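You operate a simulated robot arm through the tools that you are given. There is no shell and no other tool. Be economical: measure what you need, move in short steps, check, and stop when the job is done.

Carry out the task below with a simulated robot arm. There is one attempt and no reset: what you move stays moved.

TASK
Take the packet that says "kale" from the middle of the drop-leaf table and leave it on the blue tile.
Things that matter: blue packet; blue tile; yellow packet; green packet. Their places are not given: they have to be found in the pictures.

It is judged by the outcome, as a careful person would: the job done as asked, and still so three seconds after it is handed in. It fails if anything else is knocked over, pushed out of place, dropped, spilled or broken.

THE ROBOT
A 7-joint arm with a two-finger parallel gripper, fixed in place. Base frame: the origin is at the foot of the arm, x ahead of it, y to its left, z up; the work surface is at about z = 0. Lengths are in mm, angles in rad, forces in N, time in s.
With the tool pointing down near the work surface it reaches from about 240 to 620 mm from the base axis. Its first joint turns from -1.152 to 1.152 rad. Payload 2.6 kg.
Tool frame: the origin (TCP) lies between the finger pads and is the grasp point; the fingertips stand 30 mm ahead of it; z points along the fingers, y is the line along which they close. The gripper opens to 94 mm. The fingers are 28 mm wide and 10 mm thick; the gripper's body (50 by 96 mm) begins 55 mm behind the TCP.
Orientation is that of the tool frame in the base frame, as a unit quaternion [x, y, z, w]. With the fingers straight down and closing along the base's y, the tool's x points along the base's -x, its y along +y and its z along -z.

THE INTERFACE
- The arm moves only by the tool send_rows. Its arguments are lists of equal length, an entry for each row: "xyz": the shift along the tool's x, y, z in units of 500 mm (1.0 is 500 mm), a list of three; "angular": the turn, a rotation vector about the tool's x, y, z in units of 45 degrees (1.0 is 45 degrees), a list of three; "grip": the opening, from 0 (shut) to 1 (fully open). In form: {"xyz": [[x, y, z], ...], "angular": [[ax, ay, az], ...], "grip": [grip, ...]}. A call has 1 to 20 rows; each row is the pose to reach, as a shift and turn from the pose commanded when the call began, along the tool's axes at that moment. A call with a number of a shift or a turn outside -1 to 1 is refused whole. A row lasts 0.2 s, in which the tool goes at most 50 mm and 0.15 rad; a call with a longer step from one row to the next is refused whole, and so is a gripper value outside its range. A pose out of reach is approached as far as the arm can. The call stops where the force on the tool passes 40 N (or 10 N more than at its start, if that is more) or the arm is blocked; 0.2 s more then pass. The fingers move at their own pace (about 72 mm/s each) and stop on an object; they squeeze with about 32 N. The grip force told is the motor's: it shows also when the fingers shut on nothing. Time passes only in rows, and 0.2 s behind the last, so rows that repeat a pose let the fingers close. It gives the time, the measured TCP pose, the force on the tool (base axes), the opening and the grip force at its end, in the units of the frame above (readings bear some noise).
- Cameras (640 x 400 px; columns grow to the right, rows downward): "scene" is fixed at [49.6, 447.6, 561.3]; the picture's right is [-0.60, -0.80, 0.00], its down [-0.48, 0.36, -0.80] and it looks along [0.64, -0.48, -0.60] (base axes); focal length 283 px, centre (320, 200). "wrist" rides on the gripper at [-37, 0, -58] in the tool frame; the picture's right is [0.00, -1.00, 0.00], its down [0.97, 0.00, -0.24] and it looks along [0.24, 0.00, 0.97] (tool axes); focal length 218 px, centre (320, 200).
- camera(camera): a new picture of that camera. No time passes.
- pixel_to_xyz(camera, pixels): for up to 12 pixels [column, row] of the newest picture of that camera ("zoom" is the newest enlarged one), the place [x, y, z] in the base frame of the surface seen there, good to about 3 mm. No time passes.
- close_up(camera, box): a new picture of the part [left, top, right, bottom] of that camera's present view, enlarged. No time passes.
- hand_in(): hands the job in; it is judged then, once.

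Work in short steps. Measure before you move; look again where a grasp or a placing could have gone wrong, and mend it. You have 60 turns and 14 pictures in all, the two below and enlarged ones among them. Open the gripper and draw the arm clear of the work before you hand the job in, unless the task says otherwise; then end with one line.

The tools are called after "Emit:" by a JSON object that holds its "fn" and its "kwargs". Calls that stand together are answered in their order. send_rows: Moves the arm, as the interface text tells. Its arguments: {"type":"object","properties":{"xyz":{"type":"array","items":{"type":"array","items":{"type":"number"}}},"angular":{"type":"array","items":{"type":"array","items":{"type":"number"}}},"grip":{"type":"array","items":{"type":"number"}}},"required":["xyz","angular","grip"]} The other tools are called the same way: camera (camera) takes a picture; pixel_to_xyz (camera, pixels) gives the place of the surface under pixels of a picture; close_up (camera, box) takes an enlarged picture of a part of a camera's view; hand_in () hands the job in.

At the start:

```text
t: 0.0
tool_pos: [310.4, 132.9, 324.4]
tool_rot: [0.0, 1.0, 0.0, 0.0]
ft_force: [0.2, 0.8, 0.0]
finger_gap: 94.0
gripper_force: 0.1
```

scene: 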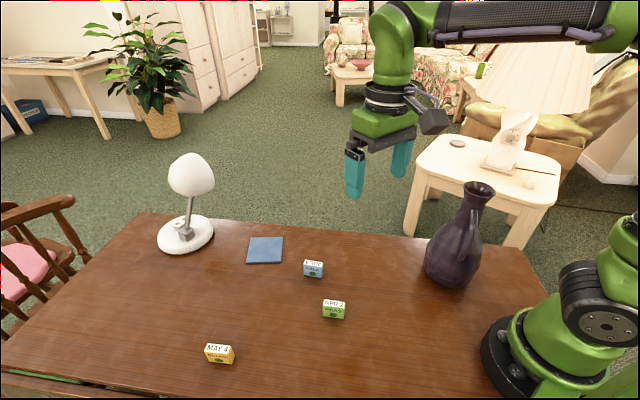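
wrist: 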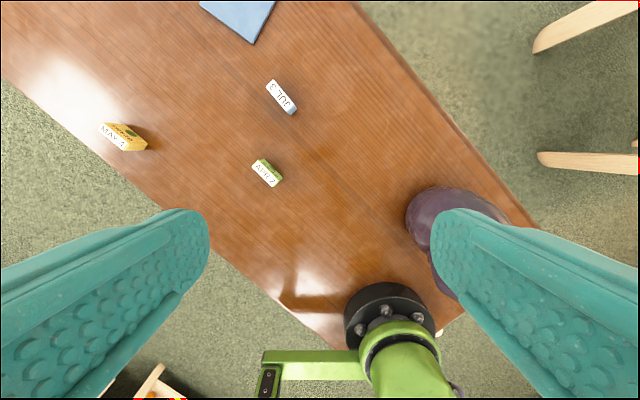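

The three packets sit near (313,268), (333,309) and (219,353) in the scene view. I'll enlarge that area to read the labels.

Emit:
{"fn": "close_up", "kwargs": {"camera": "scene", "box": [190, 225, 370, 375]}}

Emit:
{"fn": "pixel_to_xyz", "kwargs": {"camera": "wrist", "pixels": [[268, 84], [282, 97], [293, 110], [240, 15], [265, 173], [122, 137], [252, 43], [205, 3], [273, 3]]}}

```text
2.67 times, centred on (280, 300) of scene
```

zoom: 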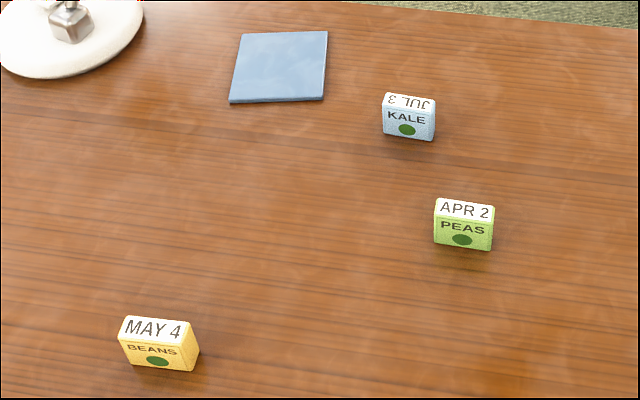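

```text
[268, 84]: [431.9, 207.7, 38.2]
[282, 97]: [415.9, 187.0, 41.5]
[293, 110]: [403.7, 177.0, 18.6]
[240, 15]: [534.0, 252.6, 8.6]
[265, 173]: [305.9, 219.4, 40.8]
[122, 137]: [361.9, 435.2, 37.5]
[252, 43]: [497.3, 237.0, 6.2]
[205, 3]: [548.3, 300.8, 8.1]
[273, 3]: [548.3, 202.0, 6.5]
```

The blue packet reads KALE. Next I'll measure the corners of the packet and the tile in the zoom.

Emit:
{"fn": "pixel_to_xyz", "kwargs": {"camera": "zoom", "pixels": [[386, 95], [433, 100], [433, 111], [384, 106], [385, 131], [432, 138], [408, 125], [244, 35], [325, 33], [322, 98], [232, 101], [278, 66]]}}

Emit:
{"fn": "close_up", "kwargs": {"camera": "wrist", "box": [240, 60, 320, 140]}}

```text
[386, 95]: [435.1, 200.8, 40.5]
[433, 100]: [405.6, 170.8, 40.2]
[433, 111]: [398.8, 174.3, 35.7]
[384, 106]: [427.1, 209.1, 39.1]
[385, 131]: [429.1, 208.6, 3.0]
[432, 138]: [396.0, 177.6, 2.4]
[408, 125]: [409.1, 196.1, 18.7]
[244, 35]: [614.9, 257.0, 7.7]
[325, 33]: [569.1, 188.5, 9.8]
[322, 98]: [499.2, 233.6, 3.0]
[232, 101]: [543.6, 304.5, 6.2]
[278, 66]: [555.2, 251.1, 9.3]
```

```text
5.00 times, centred on (280, 100) of wrist
```

zoom: 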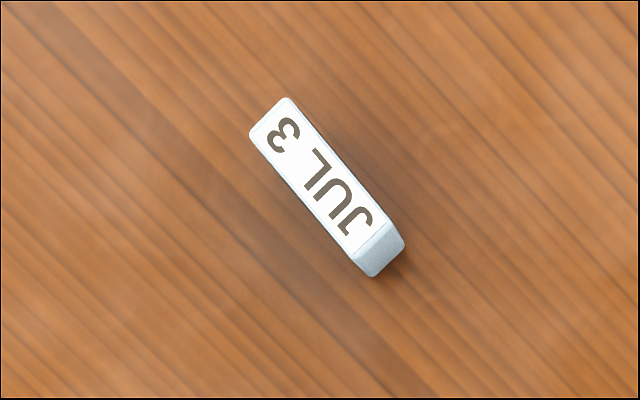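

I'll take the top-face corners from this zoom.

Emit:
{"fn": "pixel_to_xyz", "kwargs": {"camera": "zoom", "pixels": [[286, 102], [254, 133], [384, 223], [355, 249], [321, 176], [369, 273], [402, 243]]}}

```text
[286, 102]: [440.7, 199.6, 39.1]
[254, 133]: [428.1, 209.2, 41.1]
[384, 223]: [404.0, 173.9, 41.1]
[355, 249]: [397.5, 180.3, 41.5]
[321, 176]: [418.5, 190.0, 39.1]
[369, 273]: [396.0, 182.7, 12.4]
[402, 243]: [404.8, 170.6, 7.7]
```

KALE's top centre is about (418,190,40), its long axis is about 41° from +x, and it is about 17 mm thick. I'll move above it and turn the tool 41°, and also measure the lamp and vase for clearance.

Emit:
{"fn": "pixel_to_xyz", "kwargs": {"camera": "scene", "pixels": [[213, 235], [185, 238], [190, 190], [212, 180], [190, 160], [445, 270], [480, 190]]}}

Emit:
{"fn": "send_rows", "kwargs": {"xyz": [[-0.03, 0.016, 0.05], [-0.06, 0.032, 0.1], [-0.09, 0.048, 0.15], [-0.12, 0.064, 0.2], [-0.15, 0.08, 0.25], [-0.18, 0.096, 0.3], [-0.2142, 0.1142, 0.3488], [-0.2142, 0.1142, 0.3488]], "angular": [[0, 0, -0.13], [0, 0, -0.26], [0, 0, -0.39], [0, 0, -0.52], [0, 0, -0.65], [0, 0, -0.78], [0, 0, -0.911], [0, 0, -0.911]], "grip": [1, 1, 1, 1, 0.8, 0.7, 0.7, 0.7]}}

Emit:
{"fn": "camera", "kwargs": {"camera": "wrist"}}

```text
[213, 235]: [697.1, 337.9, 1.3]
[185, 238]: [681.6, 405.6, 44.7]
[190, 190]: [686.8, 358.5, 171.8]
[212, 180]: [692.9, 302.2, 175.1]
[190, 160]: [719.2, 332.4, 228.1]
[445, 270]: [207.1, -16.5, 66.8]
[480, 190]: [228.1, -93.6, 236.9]
```

```text
t: 1.8
tool_pos: [416.7, 188.9, 148.4]
tool_rot: [-0.351, 0.936, 0.0, -0.001]
ft_force: [0.2, -1.1, 0.2]
finger_gap: 65.7
gripper_force: 0.1
```

```text
9 pictures are left
```

wrist: 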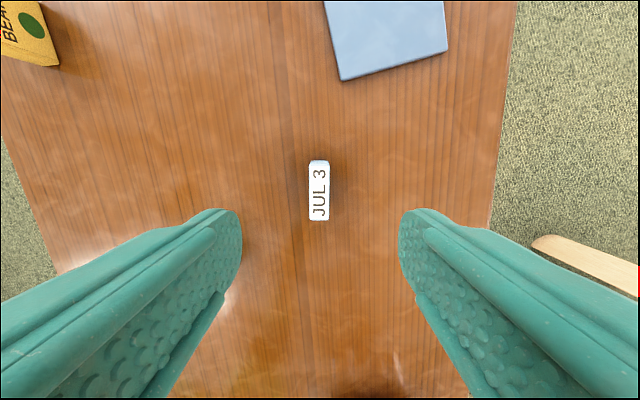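

The packet is lined up with the tool: its edges are at columns 309 and 329, with the centre at 319. I'll descend straight to z≈37.

Emit:
{"fn": "send_rows", "kwargs": {"xyz": [[0, 0, 0.05], [0, 0, 0.1], [0, 0, 0.14], [0, 0, 0.18], [0, 0, 0.21], [0, 0, 0.226], [0, 0, 0.226]], "angular": [[0, 0, 0], [0, 0, 0], [0, 0, 0], [0, 0, 0], [0, 0, 0], [0, 0, 0], [0, 0, 0]], "grip": [0.7, 0.7, 0.7, 0.7, 0.7, 0.7, 0.7]}}

Emit:
{"fn": "camera", "kwargs": {"camera": "wrist"}}

```text
t: 3.4
tool_pos: [415.1, 189.1, 36.9]
tool_rot: [-0.35, 0.937, 0.0, 0.001]
ft_force: [-0.3, 0.0, -0.1]
finger_gap: 65.6
gripper_force: 0.0
```

```text
8 pictures are left
```

wrist: 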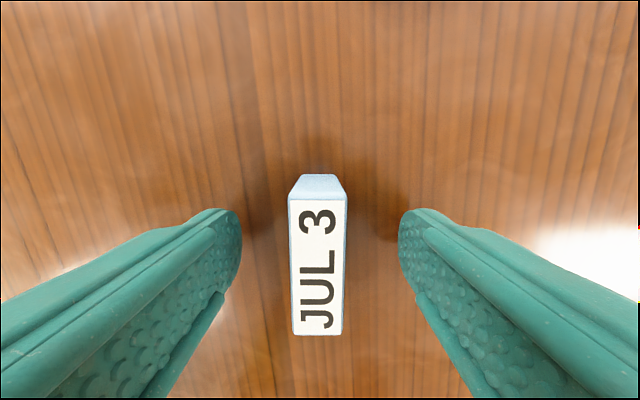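

The packet is centred between the fingers (rows 195–335, TCP at about 274). I'll close and lift a little.

Emit:
{"fn": "send_rows", "kwargs": {"xyz": [[0, 0, 0], [0, 0, 0], [0, 0, 0], [0, 0, 0], [0, 0, -0.03], [0, 0, -0.08], [0, 0, -0.14], [0, 0, -0.14]], "angular": [[0, 0, 0], [0, 0, 0], [0, 0, 0], [0, 0, 0], [0, 0, 0], [0, 0, 0], [0, 0, 0], [0, 0, 0]], "grip": [0, 0, 0, 0, 0, 0, 0, 0]}}

Emit:
{"fn": "camera", "kwargs": {"camera": "wrist"}}

```text
t: 5.2
tool_pos: [416.9, 190.6, 106.0]
tool_rot: [-0.351, 0.936, 0.0, 0.0]
ft_force: [-0.4, -0.6, -0.2]
finger_gap: 18.9
gripper_force: 31.1
```

```text
7 pictures are left
```

wrist: 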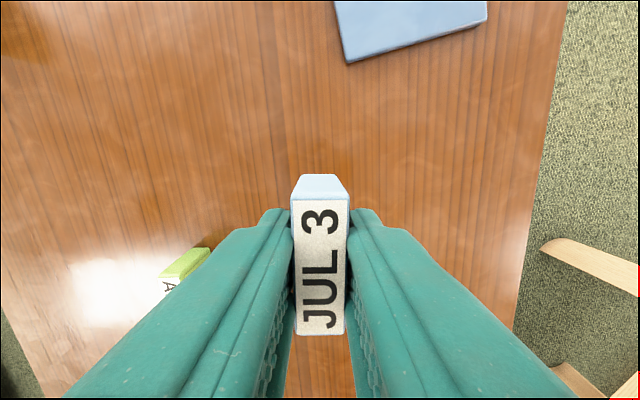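

It's held (gap 18.9 mm, grip 31 N). Next I'll carry it over the tile, aiming for (553,243).

Emit:
{"fn": "send_rows", "kwargs": {"xyz": [[-0.04, -0.0145, 0], [-0.09, -0.0325, 0], [-0.14, -0.0506, 0], [-0.19, -0.0686, 0], [-0.24, -0.0867, 0], [-0.274, -0.099, 0], [-0.274, -0.099, 0]], "angular": [[0, 0, 0], [0, 0, 0], [0, 0, 0], [0, 0, 0], [0, 0, 0], [0, 0, 0], [0, 0, 0]], "grip": [0, 0, 0, 0, 0, 0, 0]}}

Emit:
{"fn": "camera", "kwargs": {"camera": "wrist"}}

Emit:
{"fn": "camera", "kwargs": {"camera": "scene"}}

```text
t: 6.8
tool_pos: [552.4, 242.4, 106.4]
tool_rot: [-0.35, 0.937, 0.0, 0.0]
ft_force: [-0.5, -0.2, -0.6]
finger_gap: 19.0
gripper_force: 32.4
```

```text
6 pictures are left
```

wrist: 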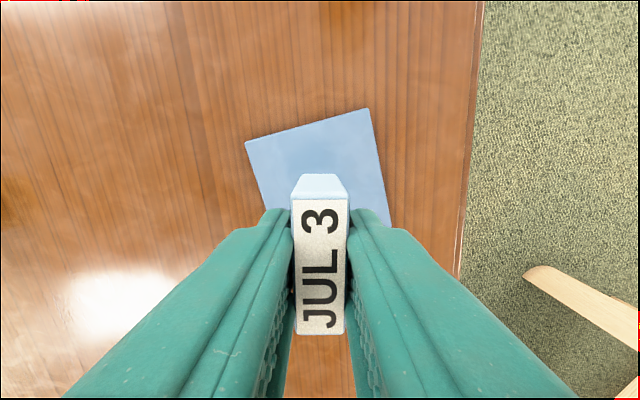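

```text
5 pictures are left
```

scene: 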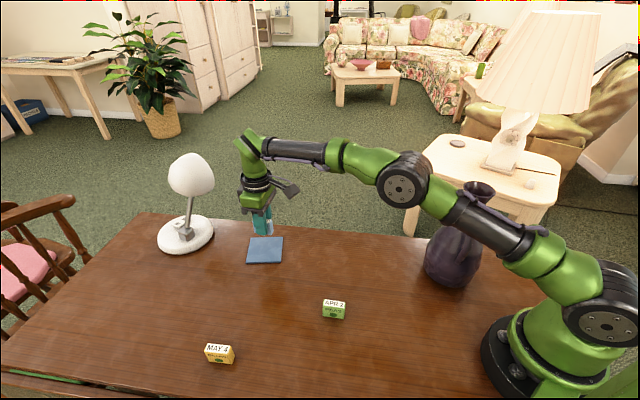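

Clear of the lamp and vase. I'll check the tile's corners in the wrist view against my target.

Emit:
{"fn": "pixel_to_xyz", "kwargs": {"camera": "wrist", "pixels": [[248, 144], [366, 111], [262, 205], [386, 220], [310, 130]]}}

Emit:
{"fn": "pixel_to_xyz", "kwargs": {"camera": "scene", "pixels": [[248, 262], [280, 262], [283, 239], [253, 239], [265, 250]]}}

```text
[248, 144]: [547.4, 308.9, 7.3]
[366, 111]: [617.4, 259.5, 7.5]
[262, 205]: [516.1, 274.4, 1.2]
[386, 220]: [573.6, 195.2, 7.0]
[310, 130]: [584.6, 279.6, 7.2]
```

```text
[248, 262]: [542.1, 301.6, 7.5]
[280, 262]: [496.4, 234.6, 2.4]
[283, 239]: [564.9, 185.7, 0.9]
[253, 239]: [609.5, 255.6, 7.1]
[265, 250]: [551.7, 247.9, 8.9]
```

The tile centre is about (557,247) with its top at z≈7, so I'll shift 4 mm outward and lower to TCP z≈45.

Emit:
{"fn": "send_rows", "kwargs": {"xyz": [[-0.009, 0, 0.03], [-0.009, 0, 0.06], [-0.009, 0, 0.085], [-0.009, 0, 0.105], [-0.009, 0, 0.115], [-0.009, 0, 0.122], [-0.009, 0, 0.122]], "angular": [[0, 0, 0], [0, 0, 0], [0, 0, 0], [0, 0, 0], [0, 0, 0], [0, 0, 0], [0, 0, 0]], "grip": [0, 0, 0, 0, 0, 0, 0]}}

Emit:
{"fn": "close_up", "kwargs": {"camera": "scene", "box": [220, 190, 320, 270]}}

```text
t: 8.4
tool_pos: [555.6, 246.0, 45.5]
tool_rot: [-0.351, 0.937, 0.0, 0.0]
ft_force: [0.4, -0.7, -0.5]
finger_gap: 19.2
gripper_force: 31.8
```

```text
5.00 times, centred on (270, 230) of scene
```

zoom: 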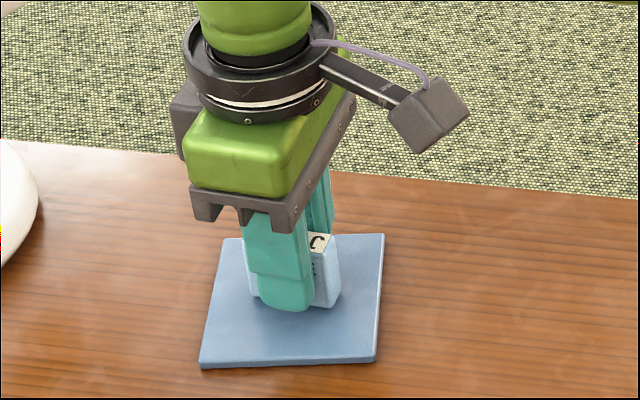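

No contact force yet, so I'll lower in 1 mm steps until it shows.

Emit:
{"fn": "send_rows", "kwargs": {"xyz": [[0, 0, 0.001], [0, 0, 0.002], [0, 0, 0.002]], "angular": [[0, 0, 0], [0, 0, 0], [0, 0, 0]], "grip": [0, 0, 0]}}

```text
t: 9.2
tool_pos: [556.8, 246.3, 44.8]
tool_rot: [-0.351, 0.937, 0.0, 0.0]
ft_force: [0.1, -0.3, 0.3]
finger_gap: 19.1
gripper_force: 32.1
```

Emit:
{"fn": "send_rows", "kwargs": {"xyz": [[0, 0, 0.001], [0, 0, 0.002], [0, 0, 0.002]], "angular": [[0, 0, 0], [0, 0, 0], [0, 0, 0]], "grip": [0, 0, 0]}}

```text
t: 10.0
tool_pos: [555.2, 245.2, 44.5]
tool_rot: [-0.35, 0.937, 0.0, 0.0]
ft_force: [0.5, 1.0, 1.6]
finger_gap: 18.9
gripper_force: 32.1
```

Fz has risen to 1.6 N, which may be first contact. One more millimetre will confirm it.

Emit:
{"fn": "send_rows", "kwargs": {"xyz": [[0, 0, 0.001], [0, 0, 0.001]], "angular": [[0, 0, 0], [0, 0, 0]], "grip": [0, 0]}}

```text
t: 10.6
tool_pos: [556.3, 246.3, 43.9]
tool_rot: [-0.35, 0.937, -0.001, -0.001]
ft_force: [-0.5, -0.1, 1.5]
finger_gap: 18.8
gripper_force: 32.3
```

Emit:
{"fn": "send_rows", "kwargs": {"xyz": [[0, 0, 0.001], [0, 0, 0.002], [0, 0, 0.002]], "angular": [[0, 0, 0], [0, 0, 0], [0, 0, 0]], "grip": [0, 0, 0]}}

```text
t: 11.4
tool_pos: [557.4, 246.7, 44.0]
tool_rot: [-0.351, 0.936, 0.0, 0.002]
ft_force: [-2.2, -0.9, 13.9]
finger_gap: 18.7
gripper_force: 32.2
```

Firm contact now (Fz about 14 N). I'll back off about 1 mm, open to 55 mm and go straight up.

Emit:
{"fn": "send_rows", "kwargs": {"xyz": [[0, 0, -0.002], [0, 0, -0.002], [0, 0, -0.002], [0, 0, -0.002], [0, 0, -0.002], [0, 0, -0.03], [0, 0, -0.08], [0, 0, -0.15], [0, 0, -0.24], [0, 0, -0.3], [0, 0, -0.3]], "angular": [[0, 0, 0], [0, 0, 0], [0, 0, 0], [0, 0, 0], [0, 0, 0], [0, 0, 0], [0, 0, 0], [0, 0, 0], [0, 0, 0], [0, 0, 0], [0, 0, 0]], "grip": [0, 0.3, 0.6, 0.6, 0.6, 0.6, 0.6, 0.6, 0.6, 0.6, 0.6]}}

Emit:
{"fn": "camera", "kwargs": {"camera": "scene"}}

Emit:
{"fn": "camera", "kwargs": {"camera": "wrist"}}

```text
t: 13.8
tool_pos: [542.6, 251.9, 188.8]
tool_rot: [-0.35, 0.937, 0.0, 0.0]
ft_force: [-0.5, -0.5, 0.4]
finger_gap: 56.4
gripper_force: 0.2
out of reach, approached as far as the arm can: row 10, 11
```

```text
3 pictures are left
```

scene: 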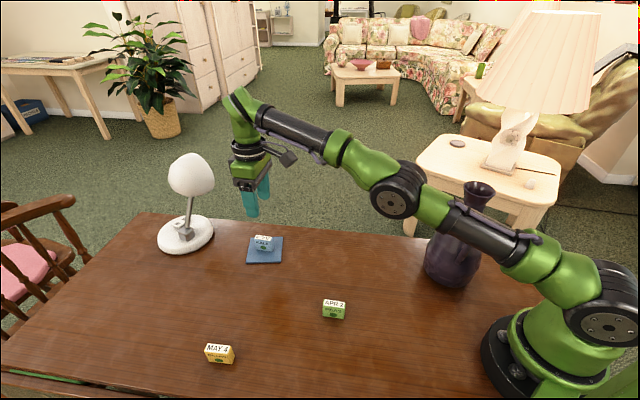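

```text
2 pictures are left
```

wrist: 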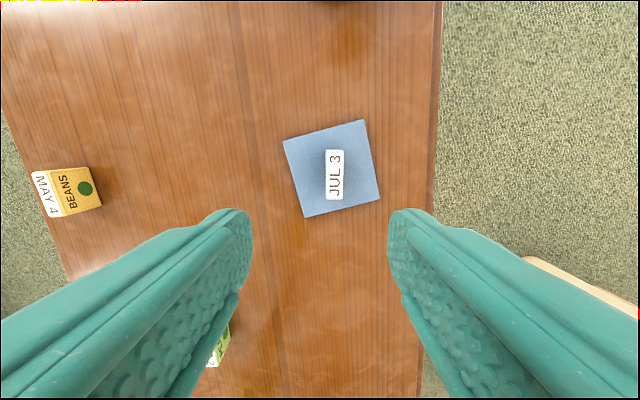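

The packet stands upright, wholly on the tile, and everything else is where it was. I'll draw the arm back a little.

Emit:
{"fn": "send_rows", "kwargs": {"xyz": [[0.05, 0, 0], [0.1, 0, 0], [0.16, 0, 0], [0.2, 0, 0], [0.2, 0, 0]], "angular": [[0, 0, 0], [0, 0, 0], [0, 0, 0], [0, 0, 0], [0, 0, 0]], "grip": [0.6, 0.6, 0.6, 0.6, 0.6]}}

Emit:
{"fn": "camera", "kwargs": {"camera": "scene"}}

```text
t: 15.0
tool_pos: [467.6, 185.5, 189.2]
tool_rot: [-0.351, 0.937, 0.0, 0.0]
ft_force: [0.5, 0.2, 1.1]
finger_gap: 56.4
gripper_force: 0.0
```

```text
1 pictures are left
```

scene: 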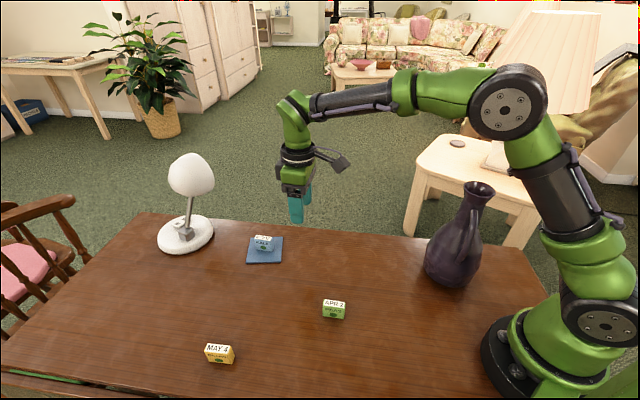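

All is in place, so I'm handing in.

Emit:
{"fn": "hand_in", "kwargs": {}}

```text
The job is handed in.
```

The blue "kale" packet is standing upright on the blue tile; the last picture shows nothing else moved, and the arm is open and drawn clear.
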